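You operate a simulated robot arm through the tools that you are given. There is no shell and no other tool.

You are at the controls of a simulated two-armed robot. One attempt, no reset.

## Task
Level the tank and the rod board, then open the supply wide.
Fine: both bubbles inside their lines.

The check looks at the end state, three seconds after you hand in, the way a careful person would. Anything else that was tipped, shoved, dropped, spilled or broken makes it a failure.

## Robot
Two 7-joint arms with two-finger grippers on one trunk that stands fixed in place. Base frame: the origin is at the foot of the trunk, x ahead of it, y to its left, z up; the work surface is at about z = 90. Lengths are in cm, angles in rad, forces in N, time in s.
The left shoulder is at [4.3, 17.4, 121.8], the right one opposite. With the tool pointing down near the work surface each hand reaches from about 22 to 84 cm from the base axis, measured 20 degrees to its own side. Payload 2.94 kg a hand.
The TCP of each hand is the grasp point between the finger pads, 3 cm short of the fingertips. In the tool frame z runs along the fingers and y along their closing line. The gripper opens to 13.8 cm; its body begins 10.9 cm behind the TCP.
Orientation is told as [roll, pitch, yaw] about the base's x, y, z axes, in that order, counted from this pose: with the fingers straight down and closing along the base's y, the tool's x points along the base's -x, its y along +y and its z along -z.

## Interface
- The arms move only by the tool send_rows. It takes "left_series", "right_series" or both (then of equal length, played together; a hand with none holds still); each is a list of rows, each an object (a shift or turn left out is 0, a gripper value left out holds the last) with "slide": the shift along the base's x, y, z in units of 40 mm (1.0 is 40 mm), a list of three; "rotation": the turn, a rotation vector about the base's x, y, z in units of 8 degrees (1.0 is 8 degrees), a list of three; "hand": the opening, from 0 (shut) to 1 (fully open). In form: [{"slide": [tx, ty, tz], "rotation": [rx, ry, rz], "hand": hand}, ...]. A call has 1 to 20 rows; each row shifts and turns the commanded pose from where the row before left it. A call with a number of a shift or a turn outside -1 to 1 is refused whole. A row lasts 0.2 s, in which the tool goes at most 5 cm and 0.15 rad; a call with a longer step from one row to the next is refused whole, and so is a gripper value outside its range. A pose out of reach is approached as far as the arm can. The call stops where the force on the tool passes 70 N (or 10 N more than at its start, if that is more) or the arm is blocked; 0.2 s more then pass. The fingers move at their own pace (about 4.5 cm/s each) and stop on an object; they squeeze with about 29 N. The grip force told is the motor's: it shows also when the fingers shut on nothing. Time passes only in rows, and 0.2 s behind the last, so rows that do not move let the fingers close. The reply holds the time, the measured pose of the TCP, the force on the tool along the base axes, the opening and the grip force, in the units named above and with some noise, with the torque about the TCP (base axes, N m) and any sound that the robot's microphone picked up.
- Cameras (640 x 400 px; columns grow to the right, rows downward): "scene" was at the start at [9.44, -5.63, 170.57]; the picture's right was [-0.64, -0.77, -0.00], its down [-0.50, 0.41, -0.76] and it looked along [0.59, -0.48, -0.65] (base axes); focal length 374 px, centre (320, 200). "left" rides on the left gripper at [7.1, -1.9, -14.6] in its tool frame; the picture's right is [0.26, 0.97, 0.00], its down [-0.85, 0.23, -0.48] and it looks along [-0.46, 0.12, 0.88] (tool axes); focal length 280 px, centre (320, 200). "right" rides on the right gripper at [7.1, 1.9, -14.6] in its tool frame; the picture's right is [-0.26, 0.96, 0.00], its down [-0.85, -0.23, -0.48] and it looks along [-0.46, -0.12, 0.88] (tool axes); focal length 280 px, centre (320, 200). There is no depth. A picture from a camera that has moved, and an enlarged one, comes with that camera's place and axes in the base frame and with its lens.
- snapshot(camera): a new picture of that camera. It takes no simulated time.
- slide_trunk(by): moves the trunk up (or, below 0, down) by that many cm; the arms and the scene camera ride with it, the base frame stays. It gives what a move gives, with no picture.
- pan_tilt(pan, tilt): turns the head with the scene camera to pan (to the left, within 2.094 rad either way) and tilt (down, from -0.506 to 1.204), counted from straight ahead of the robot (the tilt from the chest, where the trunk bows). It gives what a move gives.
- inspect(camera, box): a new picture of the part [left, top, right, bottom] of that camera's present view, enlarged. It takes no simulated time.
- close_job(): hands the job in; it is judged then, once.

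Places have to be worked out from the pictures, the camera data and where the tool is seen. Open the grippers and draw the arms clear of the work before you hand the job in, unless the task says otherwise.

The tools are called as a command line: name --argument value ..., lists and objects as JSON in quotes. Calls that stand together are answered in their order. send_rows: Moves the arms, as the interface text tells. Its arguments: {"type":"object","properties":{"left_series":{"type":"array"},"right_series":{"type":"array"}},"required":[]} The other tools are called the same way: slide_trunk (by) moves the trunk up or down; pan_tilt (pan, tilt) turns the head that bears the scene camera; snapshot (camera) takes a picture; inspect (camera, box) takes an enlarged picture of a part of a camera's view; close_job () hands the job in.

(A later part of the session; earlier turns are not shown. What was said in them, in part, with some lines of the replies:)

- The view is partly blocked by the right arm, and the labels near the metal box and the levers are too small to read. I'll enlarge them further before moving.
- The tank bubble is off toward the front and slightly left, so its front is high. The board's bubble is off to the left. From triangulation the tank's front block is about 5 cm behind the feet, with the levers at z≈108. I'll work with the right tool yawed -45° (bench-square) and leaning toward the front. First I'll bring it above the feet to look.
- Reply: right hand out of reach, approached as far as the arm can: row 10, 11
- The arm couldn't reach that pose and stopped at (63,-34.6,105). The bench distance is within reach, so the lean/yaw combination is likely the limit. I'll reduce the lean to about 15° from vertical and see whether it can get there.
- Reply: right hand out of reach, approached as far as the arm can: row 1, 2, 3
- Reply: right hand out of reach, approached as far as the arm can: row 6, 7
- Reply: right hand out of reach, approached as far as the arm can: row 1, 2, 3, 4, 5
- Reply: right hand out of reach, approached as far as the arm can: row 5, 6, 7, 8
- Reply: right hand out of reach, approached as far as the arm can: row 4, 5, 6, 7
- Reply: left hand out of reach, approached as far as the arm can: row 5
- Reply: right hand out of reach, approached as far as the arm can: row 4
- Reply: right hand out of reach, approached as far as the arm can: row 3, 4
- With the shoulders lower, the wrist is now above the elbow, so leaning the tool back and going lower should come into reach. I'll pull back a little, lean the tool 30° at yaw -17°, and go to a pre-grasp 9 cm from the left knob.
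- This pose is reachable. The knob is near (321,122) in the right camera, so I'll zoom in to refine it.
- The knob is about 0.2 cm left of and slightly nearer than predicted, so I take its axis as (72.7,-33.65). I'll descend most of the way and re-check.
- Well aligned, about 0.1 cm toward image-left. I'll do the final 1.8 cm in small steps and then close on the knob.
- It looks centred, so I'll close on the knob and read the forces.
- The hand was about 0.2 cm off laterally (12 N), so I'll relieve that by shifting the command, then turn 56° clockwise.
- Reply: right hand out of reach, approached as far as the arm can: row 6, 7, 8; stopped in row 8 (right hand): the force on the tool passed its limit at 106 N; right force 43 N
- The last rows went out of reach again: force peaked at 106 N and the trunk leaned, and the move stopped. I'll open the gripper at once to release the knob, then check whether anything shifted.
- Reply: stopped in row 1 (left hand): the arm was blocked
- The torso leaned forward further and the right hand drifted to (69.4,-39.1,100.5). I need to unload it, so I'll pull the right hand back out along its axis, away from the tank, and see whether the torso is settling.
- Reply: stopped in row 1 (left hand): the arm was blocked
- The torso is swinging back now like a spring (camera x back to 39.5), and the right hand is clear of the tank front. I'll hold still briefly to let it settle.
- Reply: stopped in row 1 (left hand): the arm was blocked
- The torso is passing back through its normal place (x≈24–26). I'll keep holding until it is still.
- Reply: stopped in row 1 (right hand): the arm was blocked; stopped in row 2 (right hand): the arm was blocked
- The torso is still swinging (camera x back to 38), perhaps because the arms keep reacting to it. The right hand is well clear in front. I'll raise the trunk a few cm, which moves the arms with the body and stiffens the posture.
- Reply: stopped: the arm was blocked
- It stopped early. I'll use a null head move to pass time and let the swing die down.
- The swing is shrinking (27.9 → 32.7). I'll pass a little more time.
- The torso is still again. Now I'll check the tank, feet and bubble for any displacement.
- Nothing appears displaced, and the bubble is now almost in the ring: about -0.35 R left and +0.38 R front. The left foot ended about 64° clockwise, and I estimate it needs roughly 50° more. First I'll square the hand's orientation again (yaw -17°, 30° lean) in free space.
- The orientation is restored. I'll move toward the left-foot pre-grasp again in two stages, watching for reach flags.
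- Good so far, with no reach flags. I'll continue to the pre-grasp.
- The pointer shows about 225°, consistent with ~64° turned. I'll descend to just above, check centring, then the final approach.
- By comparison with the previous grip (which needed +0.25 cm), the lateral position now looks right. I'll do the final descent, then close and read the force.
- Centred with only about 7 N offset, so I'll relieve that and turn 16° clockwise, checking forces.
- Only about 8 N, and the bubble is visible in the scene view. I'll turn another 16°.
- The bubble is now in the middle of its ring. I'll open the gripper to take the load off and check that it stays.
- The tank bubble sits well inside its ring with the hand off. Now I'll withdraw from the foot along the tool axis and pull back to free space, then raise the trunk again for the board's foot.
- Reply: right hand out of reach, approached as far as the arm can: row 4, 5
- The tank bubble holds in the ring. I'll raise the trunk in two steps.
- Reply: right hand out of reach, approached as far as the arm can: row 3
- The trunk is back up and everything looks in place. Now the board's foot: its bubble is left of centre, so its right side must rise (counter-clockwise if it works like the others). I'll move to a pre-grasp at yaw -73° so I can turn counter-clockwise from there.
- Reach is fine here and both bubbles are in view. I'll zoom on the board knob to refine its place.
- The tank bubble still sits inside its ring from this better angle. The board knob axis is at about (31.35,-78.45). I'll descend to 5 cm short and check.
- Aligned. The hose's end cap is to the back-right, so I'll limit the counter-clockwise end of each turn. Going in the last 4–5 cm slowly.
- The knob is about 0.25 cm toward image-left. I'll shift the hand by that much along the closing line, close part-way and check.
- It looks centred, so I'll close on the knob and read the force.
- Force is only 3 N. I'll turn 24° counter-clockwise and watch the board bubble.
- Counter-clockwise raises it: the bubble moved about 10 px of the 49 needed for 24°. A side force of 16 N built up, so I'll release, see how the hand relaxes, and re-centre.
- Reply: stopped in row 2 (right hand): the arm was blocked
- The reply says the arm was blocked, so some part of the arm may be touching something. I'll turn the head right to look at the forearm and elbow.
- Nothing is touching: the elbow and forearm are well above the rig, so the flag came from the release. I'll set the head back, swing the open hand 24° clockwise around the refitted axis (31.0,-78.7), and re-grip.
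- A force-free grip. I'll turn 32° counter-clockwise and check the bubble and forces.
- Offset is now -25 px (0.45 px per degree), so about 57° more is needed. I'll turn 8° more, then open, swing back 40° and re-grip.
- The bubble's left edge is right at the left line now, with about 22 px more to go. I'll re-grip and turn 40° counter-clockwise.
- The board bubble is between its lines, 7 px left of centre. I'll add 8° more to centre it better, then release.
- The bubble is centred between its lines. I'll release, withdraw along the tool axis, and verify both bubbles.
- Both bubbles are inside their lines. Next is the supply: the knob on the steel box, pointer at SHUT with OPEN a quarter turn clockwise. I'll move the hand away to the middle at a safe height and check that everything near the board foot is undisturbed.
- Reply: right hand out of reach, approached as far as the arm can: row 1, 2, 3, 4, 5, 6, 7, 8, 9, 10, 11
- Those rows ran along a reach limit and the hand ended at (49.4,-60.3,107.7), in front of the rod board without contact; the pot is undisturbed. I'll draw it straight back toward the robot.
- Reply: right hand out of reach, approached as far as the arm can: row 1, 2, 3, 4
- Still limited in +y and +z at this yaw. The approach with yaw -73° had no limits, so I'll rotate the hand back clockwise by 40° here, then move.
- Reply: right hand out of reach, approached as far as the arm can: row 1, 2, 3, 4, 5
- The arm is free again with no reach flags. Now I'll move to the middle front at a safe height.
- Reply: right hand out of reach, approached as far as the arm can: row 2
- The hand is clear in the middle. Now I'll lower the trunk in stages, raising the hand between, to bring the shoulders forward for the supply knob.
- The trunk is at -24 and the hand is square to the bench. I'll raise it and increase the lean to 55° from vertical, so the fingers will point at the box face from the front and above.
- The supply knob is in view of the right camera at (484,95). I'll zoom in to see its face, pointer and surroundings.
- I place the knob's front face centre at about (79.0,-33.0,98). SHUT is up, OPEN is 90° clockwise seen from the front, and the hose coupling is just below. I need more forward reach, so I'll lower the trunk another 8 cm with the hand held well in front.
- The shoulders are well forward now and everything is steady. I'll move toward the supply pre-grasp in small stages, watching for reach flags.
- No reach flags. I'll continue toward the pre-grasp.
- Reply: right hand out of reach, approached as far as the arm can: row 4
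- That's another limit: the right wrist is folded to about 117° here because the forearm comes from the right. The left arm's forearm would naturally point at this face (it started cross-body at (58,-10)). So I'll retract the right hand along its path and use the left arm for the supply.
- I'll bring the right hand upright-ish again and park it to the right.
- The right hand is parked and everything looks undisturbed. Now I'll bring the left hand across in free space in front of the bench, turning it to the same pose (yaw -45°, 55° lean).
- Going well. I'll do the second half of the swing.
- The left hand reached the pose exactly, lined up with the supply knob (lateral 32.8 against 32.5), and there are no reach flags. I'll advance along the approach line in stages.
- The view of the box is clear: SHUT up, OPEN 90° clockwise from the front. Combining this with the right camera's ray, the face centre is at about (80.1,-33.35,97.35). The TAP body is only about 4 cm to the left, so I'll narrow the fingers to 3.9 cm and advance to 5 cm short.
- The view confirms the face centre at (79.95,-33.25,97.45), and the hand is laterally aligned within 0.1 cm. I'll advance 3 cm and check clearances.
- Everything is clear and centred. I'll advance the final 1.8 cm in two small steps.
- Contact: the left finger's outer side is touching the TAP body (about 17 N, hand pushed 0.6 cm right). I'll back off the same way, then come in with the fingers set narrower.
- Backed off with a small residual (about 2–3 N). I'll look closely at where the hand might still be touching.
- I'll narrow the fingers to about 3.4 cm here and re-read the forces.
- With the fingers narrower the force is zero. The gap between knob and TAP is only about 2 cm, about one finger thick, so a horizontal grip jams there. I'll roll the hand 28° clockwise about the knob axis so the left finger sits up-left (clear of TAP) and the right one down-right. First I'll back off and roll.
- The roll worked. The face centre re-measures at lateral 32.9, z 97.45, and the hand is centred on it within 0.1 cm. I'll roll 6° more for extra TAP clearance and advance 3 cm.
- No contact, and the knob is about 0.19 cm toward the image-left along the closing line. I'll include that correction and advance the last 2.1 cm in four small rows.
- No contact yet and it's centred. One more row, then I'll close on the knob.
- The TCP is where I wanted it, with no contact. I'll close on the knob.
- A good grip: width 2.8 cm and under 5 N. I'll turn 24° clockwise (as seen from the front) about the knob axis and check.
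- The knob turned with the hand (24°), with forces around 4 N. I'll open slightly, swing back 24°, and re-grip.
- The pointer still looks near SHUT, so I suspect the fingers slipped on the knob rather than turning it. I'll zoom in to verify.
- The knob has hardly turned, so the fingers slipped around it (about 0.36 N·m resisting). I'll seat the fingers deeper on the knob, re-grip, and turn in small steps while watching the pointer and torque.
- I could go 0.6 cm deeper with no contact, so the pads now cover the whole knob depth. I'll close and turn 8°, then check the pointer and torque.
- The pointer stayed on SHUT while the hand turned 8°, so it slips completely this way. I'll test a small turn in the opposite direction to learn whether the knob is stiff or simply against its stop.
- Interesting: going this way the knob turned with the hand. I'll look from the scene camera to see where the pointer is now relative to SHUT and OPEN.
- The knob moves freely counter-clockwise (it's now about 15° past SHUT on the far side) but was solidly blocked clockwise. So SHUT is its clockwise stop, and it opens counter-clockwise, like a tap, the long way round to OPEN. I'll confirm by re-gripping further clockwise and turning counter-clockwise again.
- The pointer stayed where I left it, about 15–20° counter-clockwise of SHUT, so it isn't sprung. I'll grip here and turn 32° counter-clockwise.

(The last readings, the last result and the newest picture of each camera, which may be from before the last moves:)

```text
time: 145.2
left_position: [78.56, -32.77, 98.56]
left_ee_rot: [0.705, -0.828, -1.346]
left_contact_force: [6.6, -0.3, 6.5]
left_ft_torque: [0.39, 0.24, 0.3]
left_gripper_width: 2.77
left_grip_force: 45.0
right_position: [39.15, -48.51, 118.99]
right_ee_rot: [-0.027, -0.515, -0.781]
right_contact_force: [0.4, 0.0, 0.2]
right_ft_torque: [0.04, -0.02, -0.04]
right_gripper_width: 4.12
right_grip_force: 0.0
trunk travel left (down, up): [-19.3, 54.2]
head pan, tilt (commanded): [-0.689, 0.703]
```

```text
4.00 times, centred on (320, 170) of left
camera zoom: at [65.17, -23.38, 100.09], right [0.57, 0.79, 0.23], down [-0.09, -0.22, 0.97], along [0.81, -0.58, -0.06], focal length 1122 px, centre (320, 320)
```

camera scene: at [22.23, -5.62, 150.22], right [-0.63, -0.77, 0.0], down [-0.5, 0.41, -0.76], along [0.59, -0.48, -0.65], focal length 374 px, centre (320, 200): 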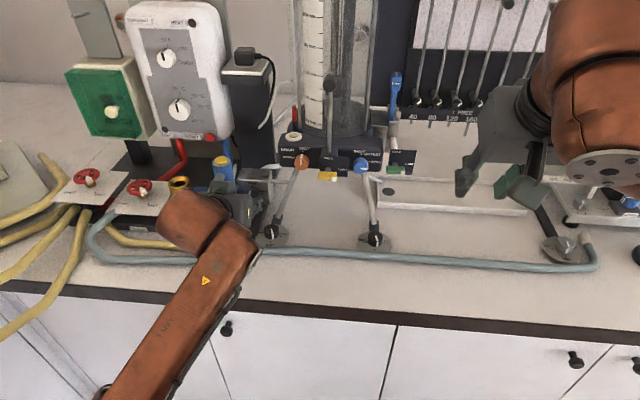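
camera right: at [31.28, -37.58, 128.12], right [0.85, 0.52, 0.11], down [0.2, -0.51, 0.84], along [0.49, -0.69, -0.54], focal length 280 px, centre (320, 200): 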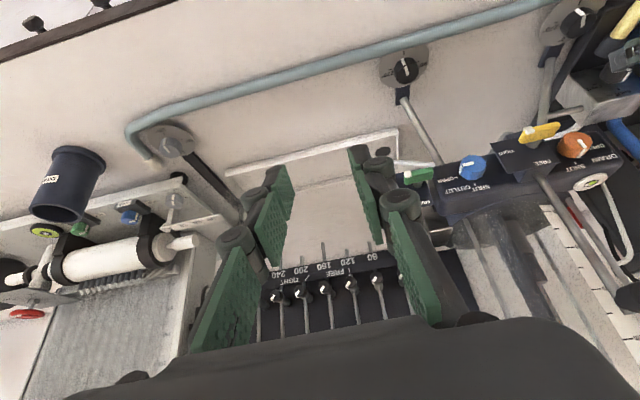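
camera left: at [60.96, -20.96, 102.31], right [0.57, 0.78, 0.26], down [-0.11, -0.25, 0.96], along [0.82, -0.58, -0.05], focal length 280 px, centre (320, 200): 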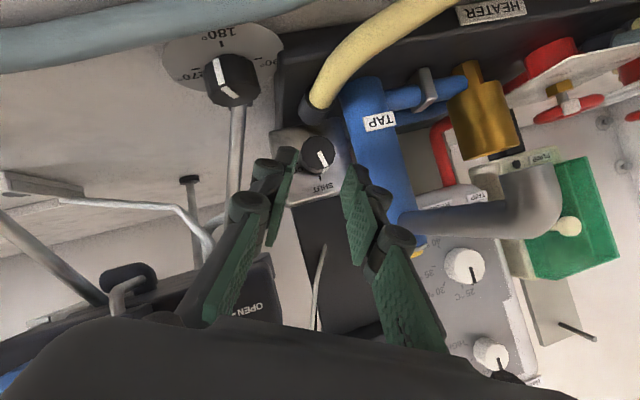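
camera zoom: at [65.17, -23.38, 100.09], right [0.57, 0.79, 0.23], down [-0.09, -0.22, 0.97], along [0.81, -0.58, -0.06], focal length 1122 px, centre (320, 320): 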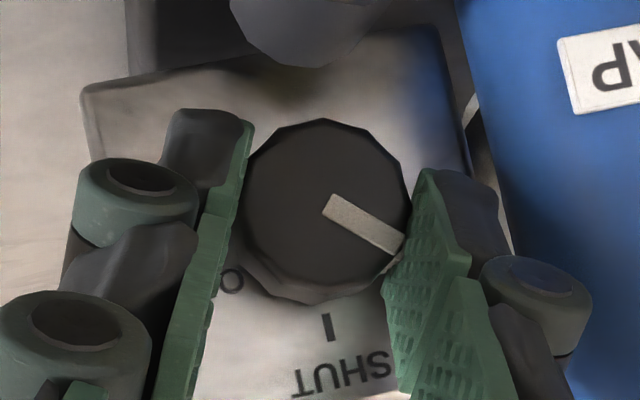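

It followed again: the pointer is now about 48° counter-clockwise of SHUT, with little resistance. I'll run full cycles: open, swing the hand back clockwise, re-grip, and turn another 32° each.

send_rows --left_series '[{"hand": 0.232}, {"hand": 0.232}, {"slide": [-0.02, -0.02, -0.01], "rotation": [0.7071, -0.7071, 0]}, {"slide": [-0.028, -0.028, -0.0325], "rotation": [0.7071, -0.7071, 0]}, {"slide": [-0.0265, -0.0265, -0.0375], "rotation": [0.7071, -0.7071, 0]}, {"slide": [-0.021, -0.021, -0.0425], "rotation": [0.7071, -0.7071, 0]}, {}, {"hand": 0.0}, {"hand": 0.0}, {"hand": 0.0}, {"slide": [0.021, 0.021, 0.0425], "rotation": [-0.7071, 0.7071, 0]}, {"slide": [0.0265, 0.0265, 0.0375], "rotation": [-0.7071, 0.7071, 0]}, {"slide": [0.028, 0.028, 0.0325], "rotation": [-0.7071, 0.7071, 0]}, {"slide": [0.032, 0.032, 0.0275], "rotation": [-0.7071, 0.7071, 0]}, {}]'

inspect --camera "left" --box '[260, 120, 380, 220]'

inspect --camera "scene" --box '[160, 90, 400, 250]'

```text
time: 148.4
left_position: [78.56, -32.63, 98.42]
left_ee_rot: [0.7, -0.83, -1.342]
left_contact_force: [-0.5, 0.1, -1.2]
left_ft_torque: [-0.52, -0.49, -0.12]
left_gripper_width: 2.79
left_grip_force: 44.7
right_position: [39.15, -48.55, 118.82]
right_ee_rot: [-0.026, -0.514, -0.781]
right_contact_force: [0.0, -0.3, -0.3]
right_ft_torque: [0.03, 0.0, -0.02]
right_gripper_width: 4.14
right_grip_force: 0.0
trunk travel left (down, up): [-19.3, 54.2]
head pan, tilt (commanded): [-0.689, 0.703]
```

```text
4.00 times, centred on (320, 170) of left
camera zoom: at [65.21, -23.33, 100.04], right [0.58, 0.79, 0.23], down [-0.08, -0.22, 0.97], along [0.81, -0.58, -0.06], focal length 1122 px, centre (320, 320)
```

zoom: 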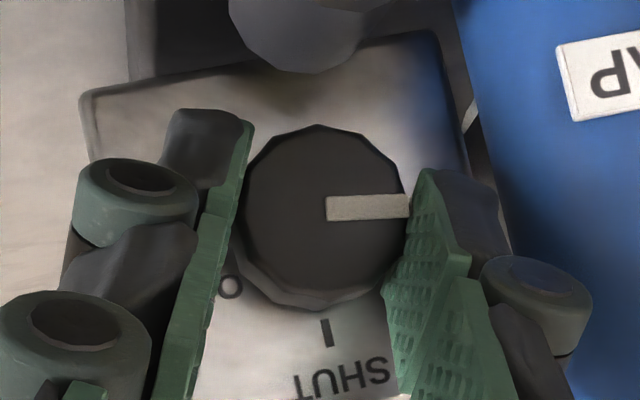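

```text
2.50 times, centred on (280, 170) of scene
camera zoom: at [22.28, -5.66, 150.2], right [-0.64, -0.77, 0.0], down [-0.5, 0.41, -0.76], along [0.59, -0.48, -0.65], focal length 934 px, centre (420, 275)
```

zoom: 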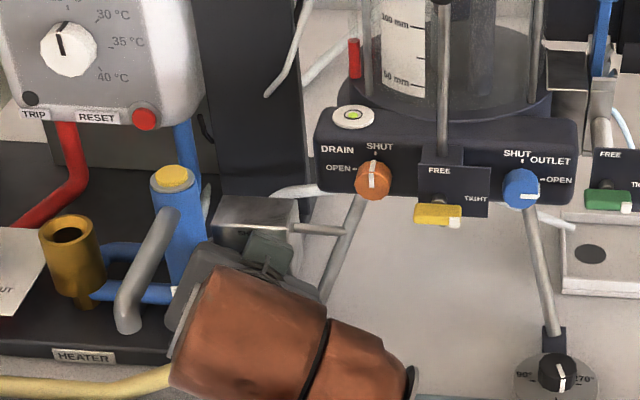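

A jet of water is now visible at the outlet on the right, so the supply is opening in this direction. The pointer is at about 77°, and I'll keep cycling toward OPEN.

send_rows --left_series '[{"hand": 0.232}, {"hand": 0.232}, {"slide": [-0.032, -0.032, -0.0275], "rotation": [0.7071, -0.7071, 0]}, {"slide": [-0.028, -0.028, -0.0325], "rotation": [0.7071, -0.7071, 0]}, {"slide": [-0.0265, -0.0265, -0.0375], "rotation": [0.7071, -0.7071, 0]}, {"slide": [-0.021, -0.021, -0.0425], "rotation": [0.7071, -0.7071, 0]}, {}, {"hand": 0.0}, {"hand": 0.0}, {"hand": 0.0}, {"slide": [0.021, 0.021, 0.0425], "rotation": [-0.7071, 0.7071, 0]}, {"slide": [0.0265, 0.0265, 0.0375], "rotation": [-0.7071, 0.7071, 0]}, {"slide": [0.028, 0.028, 0.0325], "rotation": [-0.7071, 0.7071, 0]}, {"slide": [0.032, 0.032, 0.0275], "rotation": [-0.7071, 0.7071, 0]}, {}]'

inspect --camera "left" --box '[260, 120, 380, 220]'

snapshot --camera "scene"

```text
time: 151.6
left_position: [78.49, -32.7, 98.38]
left_ee_rot: [0.701, -0.826, -1.342]
left_contact_force: [-2.5, 0.8, -5.3]
left_ft_torque: [-0.04, 0.11, 0.06]
left_gripper_width: 2.8
left_grip_force: 45.1
right_position: [39.11, -48.56, 118.8]
right_ee_rot: [-0.025, -0.515, -0.779]
right_contact_force: [-0.1, -0.5, -0.7]
right_ft_torque: [-0.02, 0.03, -0.01]
right_gripper_width: 4.12
right_grip_force: 0.0
trunk travel left (down, up): [-19.3, 54.2]
head pan, tilt (commanded): [-0.689, 0.703]
```

```text
4.00 times, centred on (320, 170) of left
camera zoom: at [65.24, -23.34, 100.05], right [0.58, 0.79, 0.23], down [-0.08, -0.22, 0.97], along [0.81, -0.58, -0.06], focal length 1122 px, centre (320, 320)
```

zoom: 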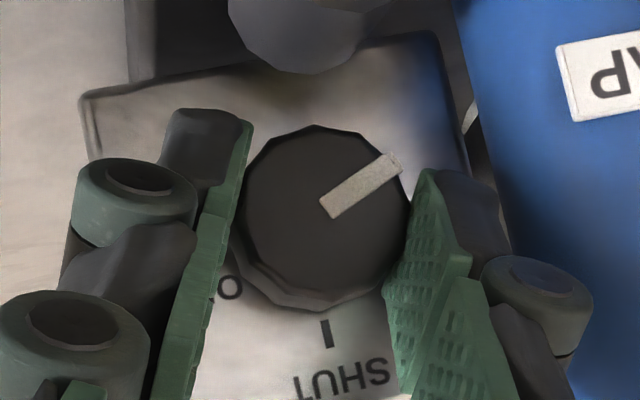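

```text
taken
camera scene: at [22.31, -5.7, 150.19], right [-0.64, -0.77, 0.0], down [-0.5, 0.41, -0.76], along [0.59, -0.48, -0.65], focal length 374 px, centre (320, 200)
```

scene: 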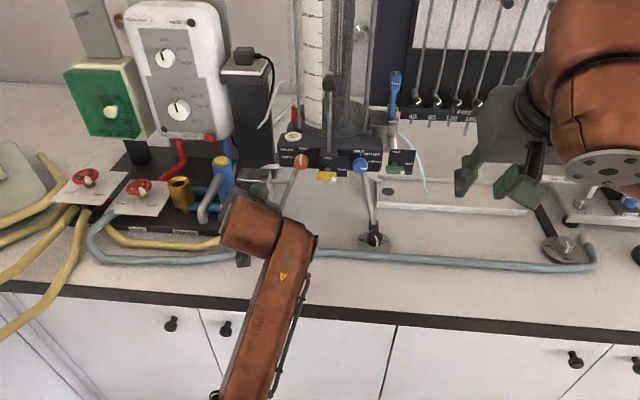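

The jet falls neatly into the white trough, and the pointer is at about 108°. Continuing the cycles.

send_rows --left_series '[{"hand": 0.232}, {"hand": 0.232}, {"slide": [-0.032, -0.032, -0.0275], "rotation": [0.7071, -0.7071, 0]}, {"slide": [-0.028, -0.028, -0.0325], "rotation": [0.7071, -0.7071, 0]}, {"slide": [-0.0265, -0.0265, -0.0375], "rotation": [0.7071, -0.7071, 0]}, {"slide": [-0.021, -0.021, -0.0425], "rotation": [0.7071, -0.7071, 0]}, {}, {"hand": 0.0}, {"hand": 0.0}, {"hand": 0.0}, {"slide": [0.021, 0.021, 0.0425], "rotation": [-0.7071, 0.7071, 0]}, {"slide": [0.0265, 0.0265, 0.0375], "rotation": [-0.7071, 0.7071, 0]}, {"slide": [0.028, 0.028, 0.0325], "rotation": [-0.7071, 0.7071, 0]}, {"slide": [0.032, 0.032, 0.0275], "rotation": [-0.7071, 0.7071, 0]}, {}]'

inspect --camera "left" --box '[260, 120, 380, 220]'

inspect --camera "scene" --box '[270, 110, 450, 250]'

```text
time: 154.8
left_position: [78.53, -32.72, 98.45]
left_ee_rot: [0.703, -0.829, -1.344]
left_contact_force: [0.9, -1.9, -2.0]
left_ft_torque: [-0.09, -0.03, 0.0]
left_gripper_width: 2.8
left_grip_force: 45.1
right_position: [39.22, -48.55, 118.82]
right_ee_rot: [-0.026, -0.513, -0.78]
right_contact_force: [0.6, 0.2, -0.3]
right_ft_torque: [0.03, -0.03, 0.02]
right_gripper_width: 4.12
right_grip_force: 0.0
trunk travel left (down, up): [-19.3, 54.2]
head pan, tilt (commanded): [-0.689, 0.703]
```

```text
4.00 times, centred on (320, 170) of left
camera zoom: at [65.22, -23.35, 100.05], right [0.58, 0.79, 0.23], down [-0.08, -0.22, 0.97], along [0.81, -0.58, -0.06], focal length 1122 px, centre (320, 320)
```

zoom: 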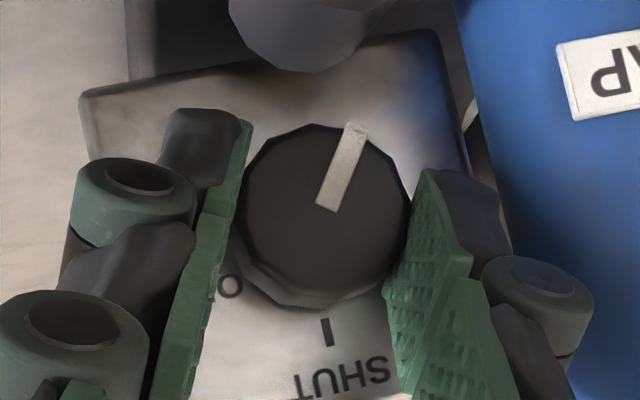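

```text
2.86 times, centred on (360, 180) of scene
camera zoom: at [22.33, -5.72, 150.19], right [-0.64, -0.77, 0.0], down [-0.5, 0.41, -0.76], along [0.59, -0.48, -0.65], focal length 1068 px, centre (206, 257)
```

zoom: 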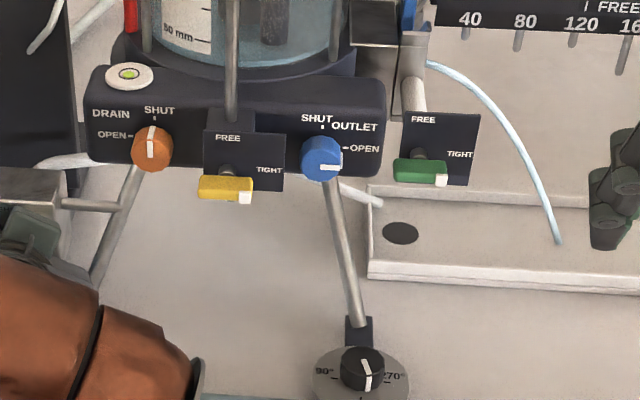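

The jet is growing and landing in the trough, and the pointer is at about 140°. Next cycle.

send_rows --left_series '[{"hand": 0.232}, {"hand": 0.232}, {"slide": [-0.032, -0.032, -0.0275], "rotation": [0.7071, -0.7071, 0]}, {"slide": [-0.028, -0.028, -0.0325], "rotation": [0.7071, -0.7071, 0]}, {"slide": [-0.0265, -0.0265, -0.0375], "rotation": [0.7071, -0.7071, 0]}, {"slide": [-0.021, -0.021, -0.0425], "rotation": [0.7071, -0.7071, 0]}, {}, {"hand": 0.0}, {"hand": 0.0}, {"hand": 0.0}, {"slide": [0.021, 0.021, 0.0425], "rotation": [-0.7071, 0.7071, 0]}, {"slide": [0.0265, 0.0265, 0.0375], "rotation": [-0.7071, 0.7071, 0]}, {"slide": [0.028, 0.028, 0.0325], "rotation": [-0.7071, 0.7071, 0]}, {"slide": [0.032, 0.032, 0.0275], "rotation": [-0.7071, 0.7071, 0]}, {}]'

inspect --camera "left" --box '[260, 120, 380, 220]'

snapshot --camera "scene"

```text
time: 158.0
left_position: [78.56, -32.71, 98.46]
left_ee_rot: [0.705, -0.828, -1.344]
left_contact_force: [6.1, -3.7, 1.9]
left_ft_torque: [-0.03, -0.05, 0.12]
left_gripper_width: 2.8
left_grip_force: 44.9
right_position: [39.23, -48.61, 118.79]
right_ee_rot: [-0.027, -0.514, -0.779]
right_contact_force: [0.0, 0.2, -0.7]
right_ft_torque: [-0.01, -0.01, 0.01]
right_gripper_width: 4.12
right_grip_force: 0.1
trunk travel left (down, up): [-19.3, 54.2]
head pan, tilt (commanded): [-0.689, 0.703]
```

```text
4.00 times, centred on (320, 170) of left
camera zoom: at [65.22, -23.35, 100.02], right [0.57, 0.79, 0.23], down [-0.08, -0.22, 0.97], along [0.81, -0.58, -0.06], focal length 1122 px, centre (320, 320)
```

zoom: 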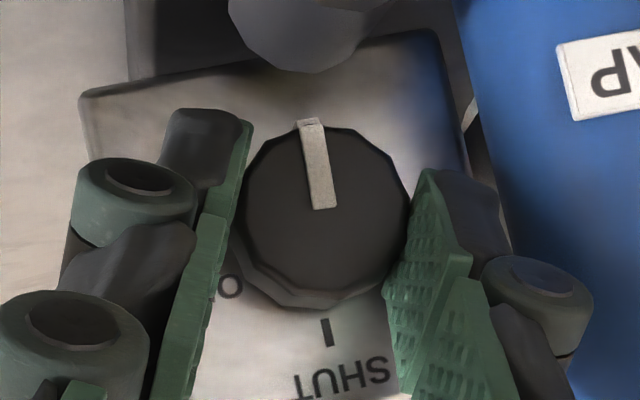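

```text
taken
camera scene: at [22.34, -5.72, 150.19], right [-0.64, -0.77, 0.0], down [-0.5, 0.41, -0.76], along [0.59, -0.48, -0.65], focal length 374 px, centre (320, 200)
```

scene: 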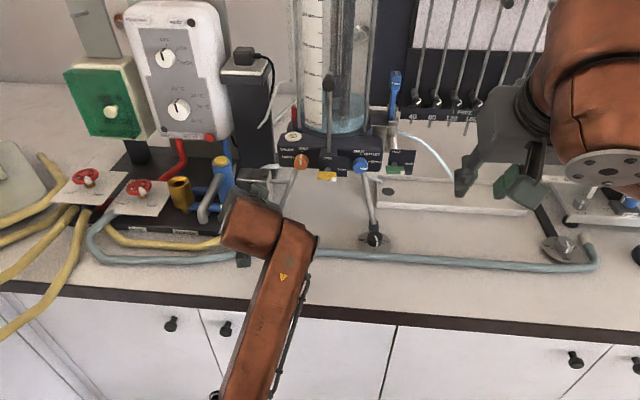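

The pointer is at about 175°, and the tank is filling with the jet still landing in the trough. Next cycle.

send_rows --left_series '[{"hand": 0.232}, {"hand": 0.232}, {"slide": [-0.032, -0.032, -0.0275], "rotation": [0.7071, -0.7071, 0]}, {"slide": [-0.028, -0.028, -0.0325], "rotation": [0.7071, -0.7071, 0]}, {"slide": [-0.0265, -0.0265, -0.0375], "rotation": [0.7071, -0.7071, 0]}, {"slide": [-0.021, -0.021, -0.0425], "rotation": [0.7071, -0.7071, 0]}, {}, {"hand": 0.0}, {"hand": 0.0}, {"hand": 0.0}, {"slide": [0.021, 0.021, 0.0425], "rotation": [-0.7071, 0.7071, 0]}, {"slide": [0.0265, 0.0265, 0.0375], "rotation": [-0.7071, 0.7071, 0]}, {"slide": [0.028, 0.028, 0.0325], "rotation": [-0.7071, 0.7071, 0]}, {"slide": [0.032, 0.032, 0.0275], "rotation": [-0.7071, 0.7071, 0]}, {}]'

inspect --camera "left" --box '[260, 120, 380, 220]'

inspect --camera "scene" --box '[270, 0, 500, 230]'

```text
time: 161.2
left_position: [78.52, -32.75, 98.54]
left_ee_rot: [0.702, -0.829, -1.343]
left_contact_force: [-2.4, 1.3, 0.2]
left_ft_torque: [-0.08, -0.05, -0.01]
left_gripper_width: 2.8
left_grip_force: 45.1
right_position: [39.2, -48.5, 118.88]
right_ee_rot: [-0.026, -0.516, -0.779]
right_contact_force: [0.5, -0.4, 0.1]
right_ft_torque: [-0.01, -0.03, 0.01]
right_gripper_width: 4.12
right_grip_force: 0.0
trunk travel left (down, up): [-19.3, 54.2]
head pan, tilt (commanded): [-0.689, 0.703]
```

```text
4.00 times, centred on (320, 170) of left
camera zoom: at [65.19, -23.35, 100.08], right [0.57, 0.79, 0.23], down [-0.08, -0.22, 0.97], along [0.81, -0.58, -0.06], focal length 1122 px, centre (320, 320)
```

zoom: 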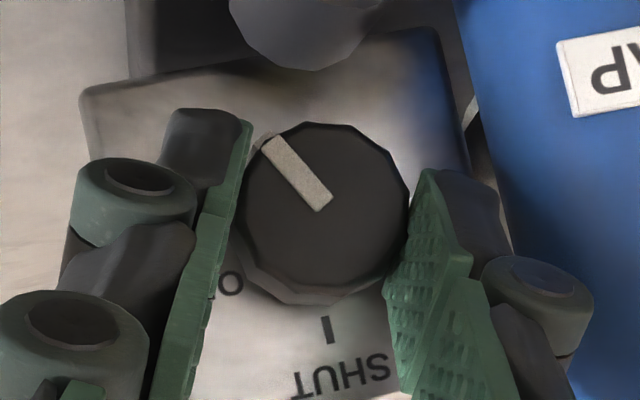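

```text
1.74 times, centred on (385, 115) of scene
camera zoom: at [22.24, -5.65, 150.21], right [-0.64, -0.77, 0.0], down [-0.5, 0.41, -0.76], along [0.59, -0.48, -0.65], focal length 650 px, centre (207, 348)
```

zoom: 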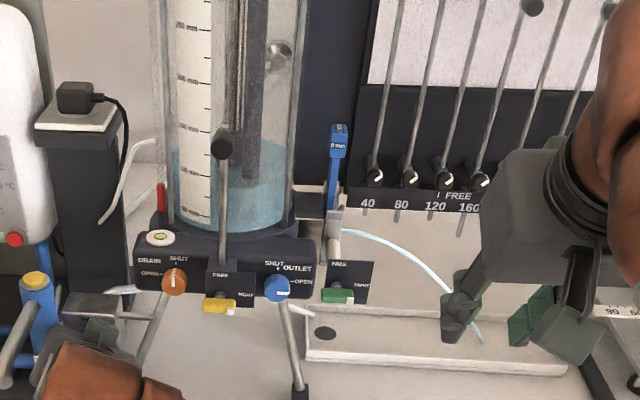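

The pointer is at about 207° and water is standing about a quarter of the way up the tank. Two more cycles to OPEN.

send_rows --left_series '[{"hand": 0.232}, {"hand": 0.232}, {"slide": [-0.032, -0.032, -0.0275], "rotation": [0.7071, -0.7071, 0]}, {"slide": [-0.028, -0.028, -0.0325], "rotation": [0.7071, -0.7071, 0]}, {"slide": [-0.0265, -0.0265, -0.0375], "rotation": [0.7071, -0.7071, 0]}, {"slide": [-0.021, -0.021, -0.0425], "rotation": [0.7071, -0.7071, 0]}, {}, {"hand": 0.0}, {"hand": 0.0}, {"hand": 0.0}, {"slide": [0.021, 0.021, 0.0425], "rotation": [-0.7071, 0.7071, 0]}, {"slide": [0.0265, 0.0265, 0.0375], "rotation": [-0.7071, 0.7071, 0]}, {"slide": [0.028, 0.028, 0.0325], "rotation": [-0.7071, 0.7071, 0]}, {"slide": [0.032, 0.032, 0.0275], "rotation": [-0.7071, 0.7071, 0]}, {}]'

inspect --camera "left" --box '[260, 120, 380, 220]'

```text
time: 164.4
left_position: [78.44, -32.75, 98.56]
left_ee_rot: [0.699, -0.828, -1.343]
left_contact_force: [-1.0, -0.3, -4.8]
left_ft_torque: [-0.04, 0.06, -0.08]
left_gripper_width: 2.82
left_grip_force: 44.8
right_position: [39.15, -48.55, 118.9]
right_ee_rot: [-0.026, -0.515, -0.781]
right_contact_force: [0.7, 0.7, 0.9]
right_ft_torque: [0.01, 0.0, -0.01]
right_gripper_width: 4.14
right_grip_force: 0.0
trunk travel left (down, up): [-19.3, 54.2]
head pan, tilt (commanded): [-0.689, 0.703]
```

```text
4.00 times, centred on (320, 170) of left
camera zoom: at [65.24, -23.38, 100.05], right [0.57, 0.79, 0.23], down [-0.08, -0.22, 0.97], along [0.81, -0.58, -0.06], focal length 1122 px, centre (320, 320)
```

zoom: 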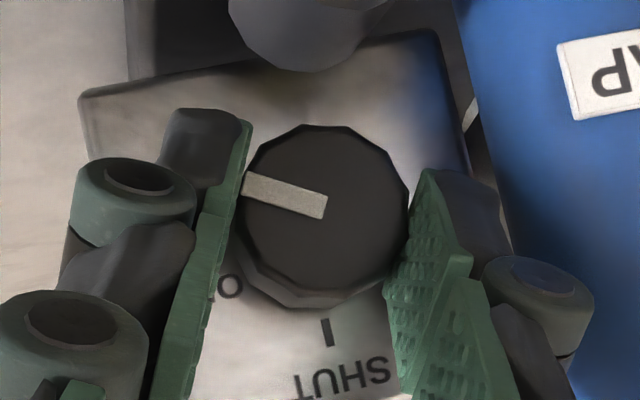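

The pointer is at about 240°. One more 32° turn should bring it to OPEN, and I'll watch for a stop.

send_rows --left_series '[{"hand": 0.232}, {"hand": 0.232}, {"slide": [-0.032, -0.032, -0.0275], "rotation": [0.7071, -0.7071, 0]}, {"slide": [-0.028, -0.028, -0.0325], "rotation": [0.7071, -0.7071, 0]}, {"slide": [-0.0265, -0.0265, -0.0375], "rotation": [0.7071, -0.7071, 0]}, {"slide": [-0.021, -0.021, -0.0425], "rotation": [0.7071, -0.7071, 0]}, {}, {"hand": 0.0}, {"hand": 0.0}, {"hand": 0.0}, {"slide": [0.021, 0.021, 0.0425], "rotation": [-0.7071, 0.7071, 0]}, {"slide": [0.0265, 0.0265, 0.0375], "rotation": [-0.7071, 0.7071, 0]}, {"slide": [0.028, 0.028, 0.0325], "rotation": [-0.7071, 0.7071, 0]}, {"slide": [0.032, 0.032, 0.0275], "rotation": [-0.7071, 0.7071, 0]}, {}]'

inspect --camera "left" --box '[260, 120, 380, 220]'

snapshot --camera "scene"

```text
time: 167.6
left_position: [78.44, -32.69, 98.55]
left_ee_rot: [0.705, -0.829, -1.344]
left_contact_force: [-1.5, 2.7, 0.1]
left_ft_torque: [0.16, -0.17, 0.04]
left_gripper_width: 2.85
left_grip_force: 44.3
right_position: [39.11, -48.47, 119.0]
right_ee_rot: [-0.026, -0.515, -0.78]
right_contact_force: [-0.6, 0.5, -0.3]
right_ft_torque: [0.01, 0.0, -0.02]
right_gripper_width: 4.14
right_grip_force: 0.0
trunk travel left (down, up): [-19.3, 54.2]
head pan, tilt (commanded): [-0.689, 0.703]
```

```text
4.00 times, centred on (320, 170) of left
camera zoom: at [65.19, -23.34, 100.03], right [0.57, 0.79, 0.23], down [-0.08, -0.22, 0.97], along [0.81, -0.58, -0.06], focal length 1122 px, centre (320, 320)
```

zoom: 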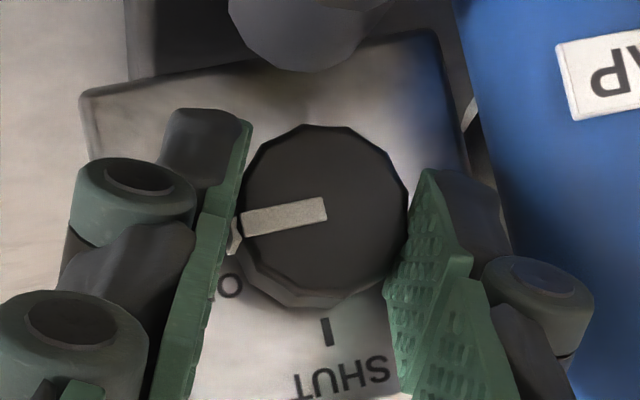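

```text
taken
camera scene: at [22.26, -5.63, 150.21], right [-0.64, -0.77, 0.0], down [-0.5, 0.41, -0.76], along [0.59, -0.48, -0.65], focal length 374 px, centre (320, 200)
```

scene: 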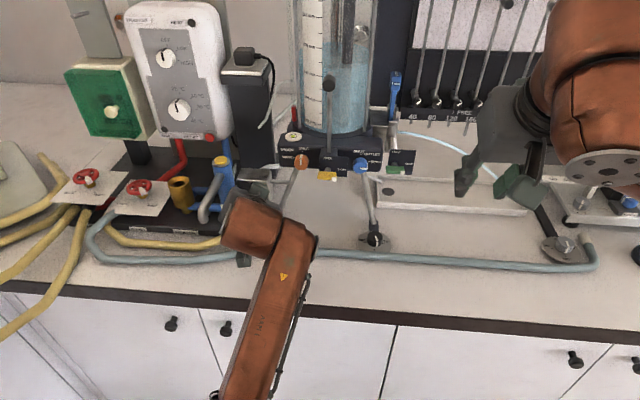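

The pointer now lies exactly toward OPEN and the torque shows it has met its stop: the supply is wide open. I'll open the fingers slightly and withdraw straight back along the tool axis.

send_rows --left_series '[{"hand": 0.232}, {"hand": 0.232}, {"slide": [-0.19, 0.101, 0.128]}, {"slide": [-0.19, 0.101, 0.128]}, {"slide": [-0.379, 0.202, 0.256]}, {"slide": [-0.379, 0.202, 0.256]}, {"slide": [-0.379, 0.202, 0.256]}, {"slide": [-0.379, 0.202, 0.256]}, {}]'

inspect --camera "left" --box '[240, 70, 400, 190]'

snapshot --camera "scene"

```text
time: 169.6
left_position: [70.87, -28.67, 103.59]
left_ee_rot: [0.703, -0.828, -1.343]
left_contact_force: [0.1, 0.0, 0.1]
left_ft_torque: [0.0, 0.0, 0.02]
left_gripper_width: 3.2
left_grip_force: 0.1
right_position: [39.26, -48.64, 118.94]
right_ee_rot: [-0.026, -0.514, -0.779]
right_contact_force: [-0.8, 0.1, -0.3]
right_ft_torque: [0.0, 0.0, 0.02]
right_gripper_width: 4.16
right_grip_force: 0.0
trunk travel left (down, up): [-19.3, 54.2]
head pan, tilt (commanded): [-0.689, 0.703]
```

```text
3.33 times, centred on (320, 130) of left
camera zoom: at [57.49, -19.26, 105.1], right [0.57, 0.79, 0.23], down [-0.08, -0.22, 0.97], along [0.81, -0.58, -0.06], focal length 935 px, centre (320, 433)
```

zoom: 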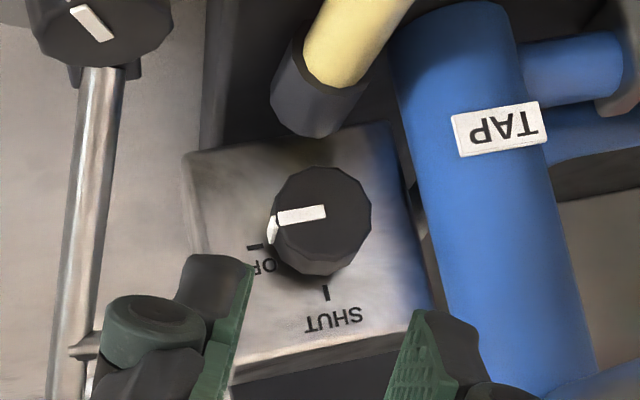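

```text
taken
camera scene: at [22.3, -5.69, 150.2], right [-0.64, -0.77, 0.0], down [-0.5, 0.41, -0.76], along [0.59, -0.48, -0.65], focal length 374 px, centre (320, 200)
```

scene: 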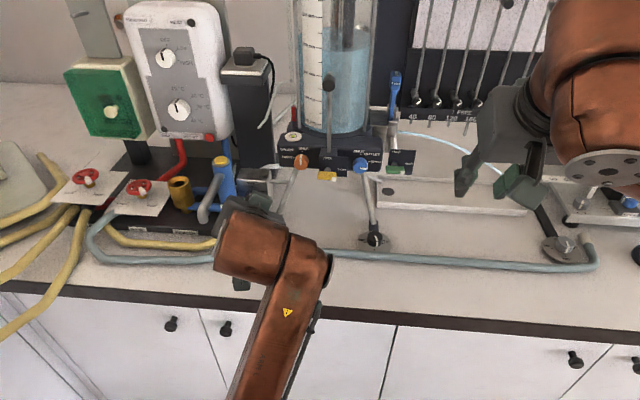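

The pointer sits on the OPEN mark. I'll bring the left hand fully back into free space in front of the bench and open both grippers.

send_rows --left_series '[{"slide": [-0.6, 0.7, 0.4]}, {"slide": [-0.6, 0.7, 0.4]}, {"slide": [-0.6, 0.7, 0.4]}, {"slide": [-0.6, 0.7, 0.4]}, {"slide": [-0.6, 0.7, 0.4]}, {"slide": [-0.6, 0.7, 0.4]}, {"slide": [-0.6, 0.7, 0.3], "hand": 0.8}, {"slide": [-0.6, 0.7, 0.3], "hand": 0.8}, {"hand": 0.8}]'

inspect --camera "scene" --box '[270, 110, 330, 160]'

snapshot --camera "scene"

```text
time: 171.6
left_position: [62.93, -14.1, 109.97]
left_ee_rot: [0.709, -0.831, -1.348]
left_contact_force: [0.6, 0.3, -0.3]
left_ft_torque: [0.03, 0.01, 0.01]
left_gripper_width: 10.5
left_grip_force: 0.1
left hand out of reach, approached as far as the arm can: row 5, 6, 7, 8
right_position: [39.13, -48.58, 118.99]
right_ee_rot: [-0.026, -0.514, -0.781]
right_contact_force: [0.1, 0.2, -0.2]
right_ft_torque: [-0.02, 0.03, 0.03]
right_gripper_width: 4.15
right_grip_force: 0.1
trunk travel left (down, up): [-19.3, 54.2]
head pan, tilt (commanded): [-0.689, 0.703]
```

```text
8.00 times, centred on (300, 135) of scene
camera zoom: at [22.27, -5.66, 150.2], right [-0.64, -0.77, 0.0], down [-0.5, 0.41, -0.76], along [0.59, -0.48, -0.65], focal length 2990 px, centre (480, 720)
```

zoom: 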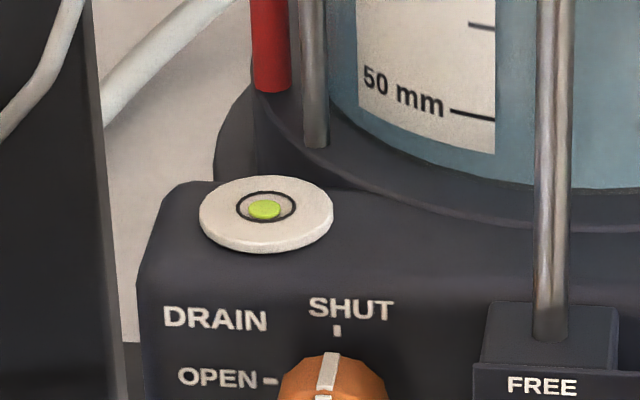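

```text
taken
camera scene: at [22.27, -5.66, 150.2], right [-0.64, -0.77, 0.0], down [-0.5, 0.41, -0.76], along [0.59, -0.48, -0.65], focal length 374 px, centre (320, 200)
```

scene: 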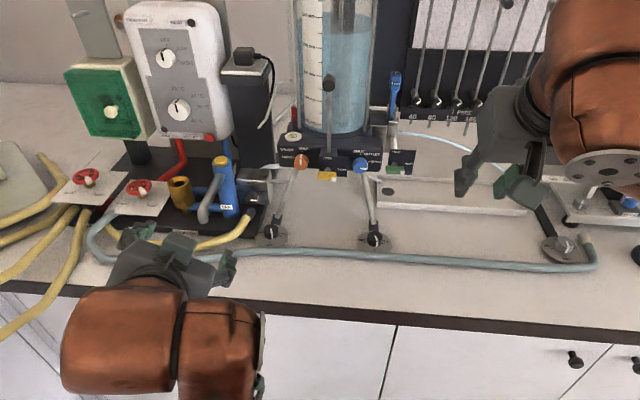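

The tank bubble is still well inside its ring with water in the tank. I'll undo the left hand's roll so it moves freely, then pull it further back.

send_rows --left_series '[{"rotation": [-0.575, 0.575, 0]}, {"rotation": [-0.575, 0.575, 0]}, {"rotation": [-0.575, 0.575, 0]}, {"rotation": [-0.575, 0.575, 0]}, {}]'

send_rows --left_series '[{"slide": [-0.6, 0.6, 0.4]}, {"slide": [-0.6, 0.6, 0.4]}, {"slide": [-0.6, 0.6, 0.4]}, {}]'

snapshot --camera "scene"

```text
time: 172.8
left_position: [63.58, -14.94, 107.83]
left_ee_rot: [-0.003, -0.961, -0.781]
left_contact_force: [-0.3, 0.5, -0.4]
left_ft_torque: [-0.04, 0.01, 0.01]
left_gripper_width: 11.06
left_grip_force: 0.2
left hand out of reach, approached as far as the arm can: row 1, 2, 3
right_position: [39.16, -48.54, 119.07]
right_ee_rot: [-0.027, -0.513, -0.779]
right_contact_force: [0.4, 0.0, 0.0]
right_ft_torque: [0.0, 0.04, 0.0]
right_gripper_width: 4.12
right_grip_force: 0.0
trunk travel left (down, up): [-19.3, 54.2]
head pan, tilt (commanded): [-0.689, 0.703]
```

```text
time: 173.8
left_position: [56.21, -7.84, 112.49]
left_ee_rot: [-0.001, -0.959, -0.786]
left_contact_force: [-0.1, -0.5, -0.2]
left_ft_torque: [0.02, -0.01, -0.01]
left_gripper_width: 11.05
left_grip_force: 0.0
right_position: [39.24, -48.63, 118.83]
right_ee_rot: [-0.027, -0.512, -0.781]
right_contact_force: [-0.1, 0.3, -0.6]
right_ft_torque: [0.03, -0.04, 0.03]
right_gripper_width: 4.16
right_grip_force: 0.0
trunk travel left (down, up): [-19.3, 54.2]
head pan, tilt (commanded): [-0.689, 0.703]
```

```text
taken
camera scene: at [22.32, -5.72, 150.18], right [-0.64, -0.77, 0.0], down [-0.5, 0.41, -0.76], along [0.59, -0.48, -0.65], focal length 374 px, centre (320, 200)
```

scene: 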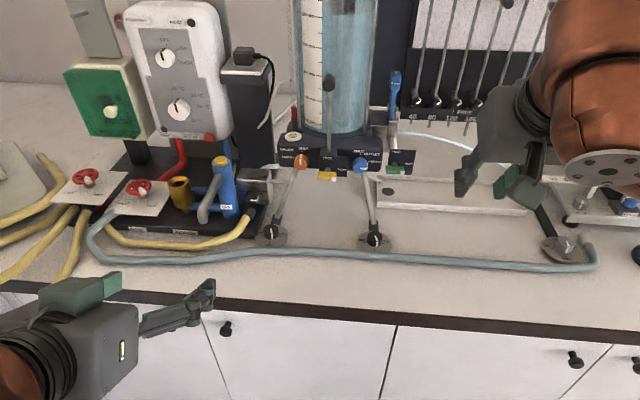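

Both hands are free of the work. I'll draw both further back and open both grippers fully.

send_rows --left_series '[{"slide": [-0.6, 0.6, 0.2], "hand": 1.0}, {"slide": [-0.6, 0.6, 0.2], "hand": 1.0}, {"slide": [-0.6, 0.6, 0.2], "hand": 1.0}, {"slide": [-0.4, 0.6, 0.1], "hand": 1.0}, {"hand": 1.0}, {"hand": 1.0}]' --right_series '[{"slide": [-0.6, 0.2, 0.1], "hand": 0.4}, {"slide": [-0.6, 0.2, 0.1], "hand": 0.6}, {"slide": [-0.6, 0.2, 0.1], "hand": 0.8}, {"slide": [-0.6, 0.2, 0.1], "hand": 1.0}, {"hand": 1.0}, {"hand": 1.0}]'

snapshot --camera "scene"

```text
time: 175.2
left_position: [48.47, 0.32, 115.07]
left_ee_rot: [-0.003, -0.96, -0.785]
left_contact_force: [0.2, -0.7, 0.6]
left_ft_torque: [0.01, 0.02, 0.01]
left_gripper_width: 13.82
left_grip_force: 0.2
left hand out of reach, approached as far as the arm can: row 4
right_position: [29.45, -45.09, 120.56]
right_ee_rot: [-0.026, -0.516, -0.781]
right_contact_force: [0.6, 0.1, 0.5]
right_ft_torque: [0.03, 0.01, 0.04]
right_gripper_width: 13.8
right_grip_force: 0.1
trunk travel left (down, up): [-19.3, 54.2]
head pan, tilt (commanded): [-0.689, 0.703]
```

```text
taken
camera scene: at [22.24, -5.61, 150.21], right [-0.64, -0.77, 0.0], down [-0.5, 0.41, -0.76], along [0.59, -0.48, -0.65], focal length 374 px, centre (320, 200)
```

scene: 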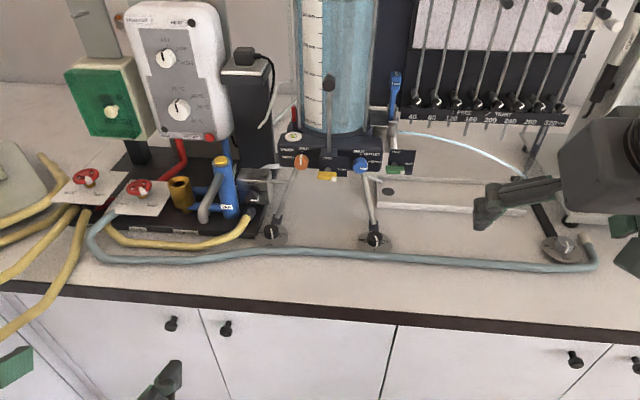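

Both arms are drawn clear. I'll tilt the head up to check the board's bubble, the tank top and the jet.

pan_tilt --pan -0.8 --tilt 0.4

snapshot --camera "scene"

```text
time: 176.0
left_position: [48.56, 0.32, 115.15]
left_ee_rot: [-0.002, -0.96, -0.786]
left_contact_force: [-0.4, 0.3, 0.5]
left_ft_torque: [-0.01, 0.02, 0.01]
left_gripper_width: 13.81
left_grip_force: 0.1
right_position: [29.48, -45.07, 120.69]
right_ee_rot: [-0.026, -0.513, -0.781]
right_contact_force: [-0.5, 1.1, 0.6]
right_ft_torque: [0.0, -0.02, -0.03]
right_gripper_width: 13.79
right_grip_force: 0.0
trunk travel left (down, up): [-19.3, 54.2]
head pan, tilt (commanded): [-0.799, 0.4]
```

```text
taken
camera scene: at [22.16, -6.83, 152.92], right [-0.72, -0.7, 0.0], down [-0.27, 0.28, -0.92], along [0.64, -0.66, -0.39], focal length 374 px, centre (320, 200)
```

scene: 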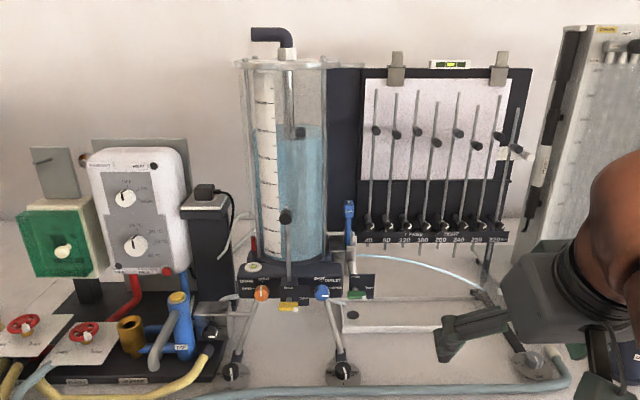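

The tank is about two-thirds full with a long jet. I'll zoom in on both bubbles and on where the jet lands.

inspect --camera "scene" --box '[420, 50, 480, 80]'

inspect --camera "scene" --box '[235, 250, 275, 280]'

inspect --camera "scene" --box '[330, 220, 530, 360]'

inspect --camera "scene" --box '[225, 20, 345, 300]'

snapshot --camera "right"

```text
10.67 times, centred on (450, 65) of scene
camera zoom: at [22.16, -6.83, 152.92], right [-0.72, -0.7, 0.0], down [-0.27, 0.28, -0.92], along [0.64, -0.66, -0.39], focal length 3987 px, centre (-1067, 1640)
```

zoom: 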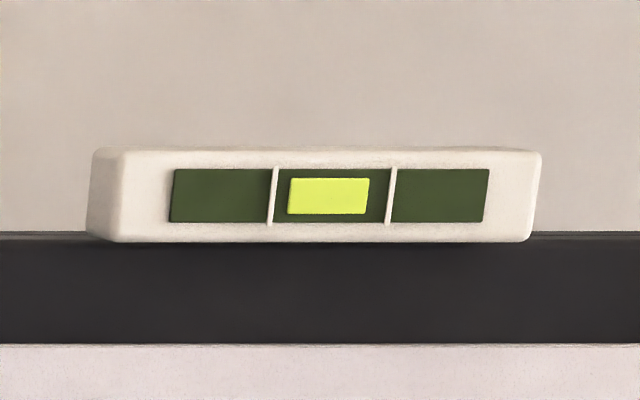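

```text
13.33 times, centred on (255, 265) of scene
camera zoom: at [22.16, -6.83, 152.92], right [-0.72, -0.7, 0.0], down [-0.27, 0.28, -0.92], along [0.64, -0.66, -0.39], focal length 4983 px, centre (1187, -667)
```

zoom: 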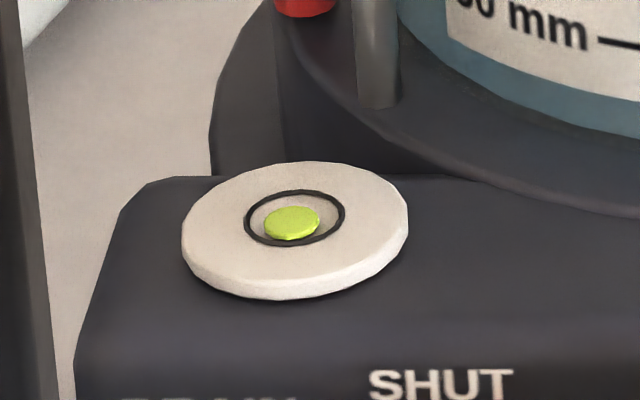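

```text
2.86 times, centred on (430, 290) of scene
camera zoom: at [22.16, -6.83, 152.92], right [-0.72, -0.7, 0.0], down [-0.27, 0.28, -0.92], along [0.64, -0.66, -0.39], focal length 1068 px, centre (6, -57)
```

zoom: 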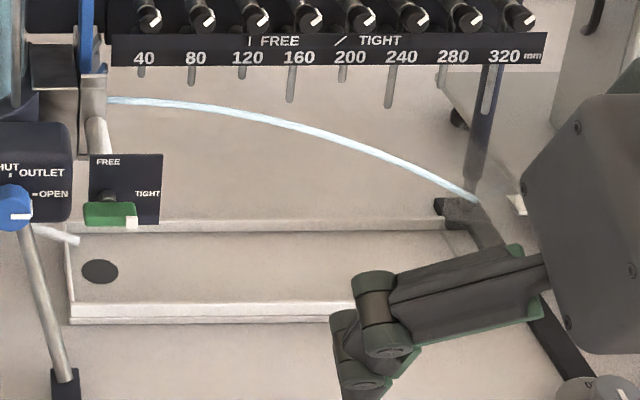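

```text
1.43 times, centred on (285, 160) of scene
camera zoom: at [22.16, -6.83, 152.92], right [-0.72, -0.7, 0.0], down [-0.27, 0.28, -0.92], along [0.64, -0.66, -0.39], focal length 534 px, centre (370, 257)
```

zoom: 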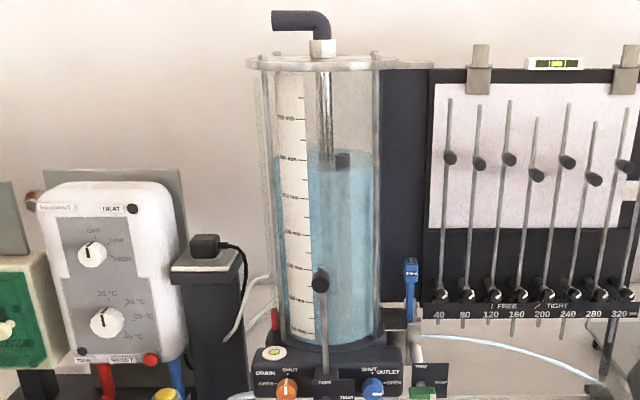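

```text
taken
camera right: at [21.65, -34.13, 129.83], right [0.85, 0.52, 0.11], down [0.2, -0.51, 0.84], along [0.49, -0.69, -0.54], focal length 280 px, centre (320, 200)
```

right: 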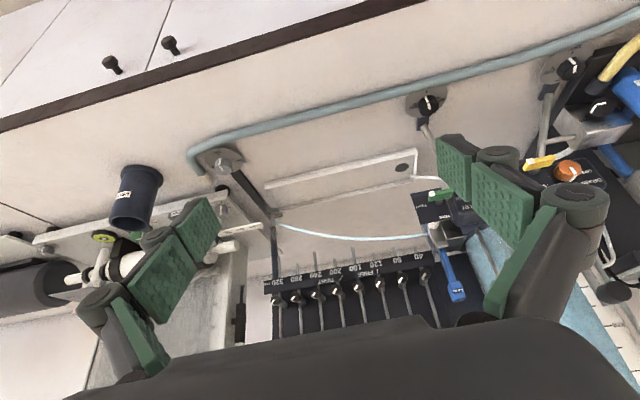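

Both bubbles are inside their lines, the water has risen to the top of the overflow pipe, and the jet is steady. I'll do a last check that the tap, hoses, supply pointer and pot are undisturbed.

pan_tilt --pan -0.689 --tilt 0.62

snapshot --camera "scene"

inspect --camera "scene" --box '[60, 170, 300, 310]'

inspect --camera "right" --box '[180, 130, 480, 320]'

```text
time: 176.7
left_position: [48.5, 0.24, 115.11]
left_ee_rot: [-0.002, -0.963, -0.783]
left_contact_force: [0.0, 0.2, 0.7]
left_ft_torque: [0.02, 0.01, 0.0]
left_gripper_width: 13.8
left_grip_force: 0.2
right_position: [29.36, -45.09, 120.61]
right_ee_rot: [-0.025, -0.514, -0.781]
right_contact_force: [-0.6, 0.2, -0.3]
right_ft_torque: [-0.02, -0.02, -0.01]
right_gripper_width: 13.78
right_grip_force: 0.0
trunk travel left (down, up): [-19.3, 54.2]
head pan, tilt (commanded): [-0.689, 0.62]
```

```text
taken
camera scene: at [22.47, -5.77, 150.94], right [-0.64, -0.77, 0.0], down [-0.45, 0.37, -0.81], along [0.63, -0.52, -0.58], focal length 374 px, centre (320, 200)
```

scene: 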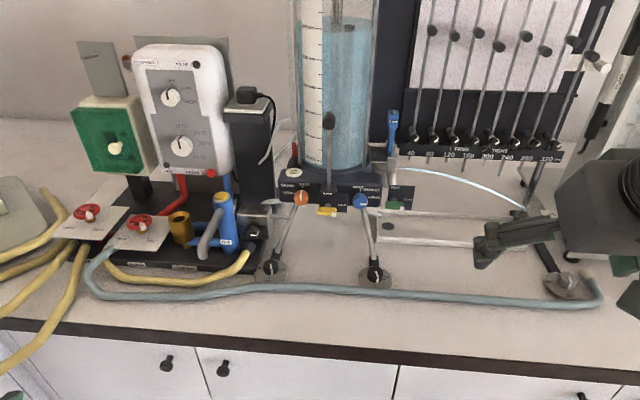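

```text
2.67 times, centred on (180, 240) of scene
camera zoom: at [22.47, -5.77, 150.94], right [-0.64, -0.77, 0.0], down [-0.45, 0.37, -0.81], along [0.63, -0.52, -0.58], focal length 997 px, centre (693, 93)
```

zoom: 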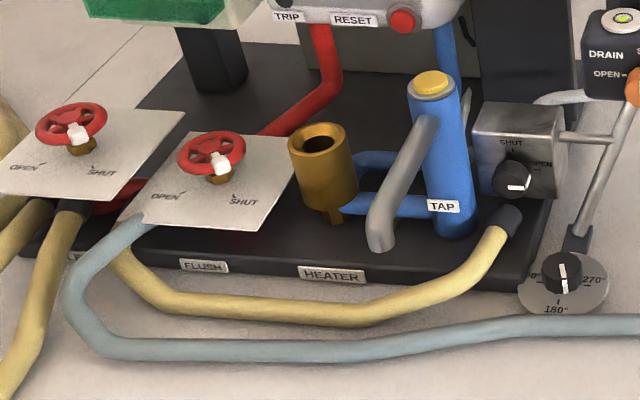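

```text
2.11 times, centred on (330, 225) of right
camera zoom: at [21.65, -34.13, 129.83], right [0.85, 0.52, 0.11], down [0.2, -0.51, 0.84], along [0.49, -0.69, -0.54], focal length 590 px, centre (299, 147)
```

zoom: 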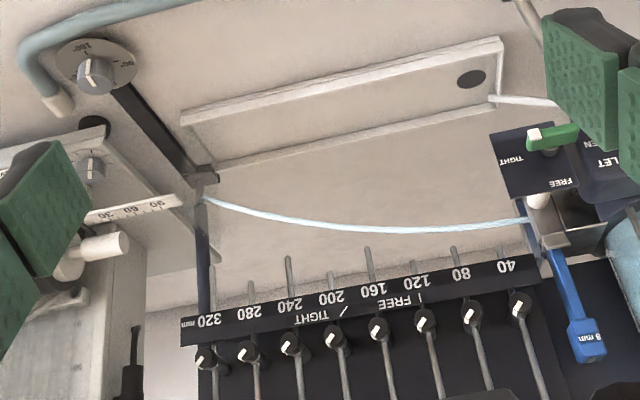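

The supply pointer is on OPEN, both bubbles are inside their lines, the tap, hoses, wheels, levers and pot are as they were, and both hands are open and clear. I'm handing in.

close_job

```text
The job is handed in.
```

The tank and the rod board are level and the supply is wide open, and I've handed the job in.

- **Tank:** the bubble sits inside its ring, slightly toward the front. I checked it again with water in the tank.
- **Rod board:** the bubble sits between its two lines, close to the middle.
- **Supply:** I took this to be the unlabelled knob on the steel box beside the tap. It opens anticlockwise, and I turned it all the way round to its stop at OPEN. Water is flowing and the tank had filled to about the top of the overflow pipe.

**Possible faults:**
- **Jet landing:** at this level the jet comes down at the far end of the trough, by the board's leg. I couldn't confirm from the pictures that all of it lands inside.
- **Left foot of the tank:** while I was turning it, the arm ran out of reach. The force peaked at 106 N and the torso swung before settling. The tank showed no visible shift afterwards, within what the camera can resolve.
- **Tap:** a finger briefly pressed between the tap body and the supply knob, with about 17 N. The tap looks unchanged.

Both grippers are open, and both hands are clear of the work. The trunk is about 20 cm lower than where it started.
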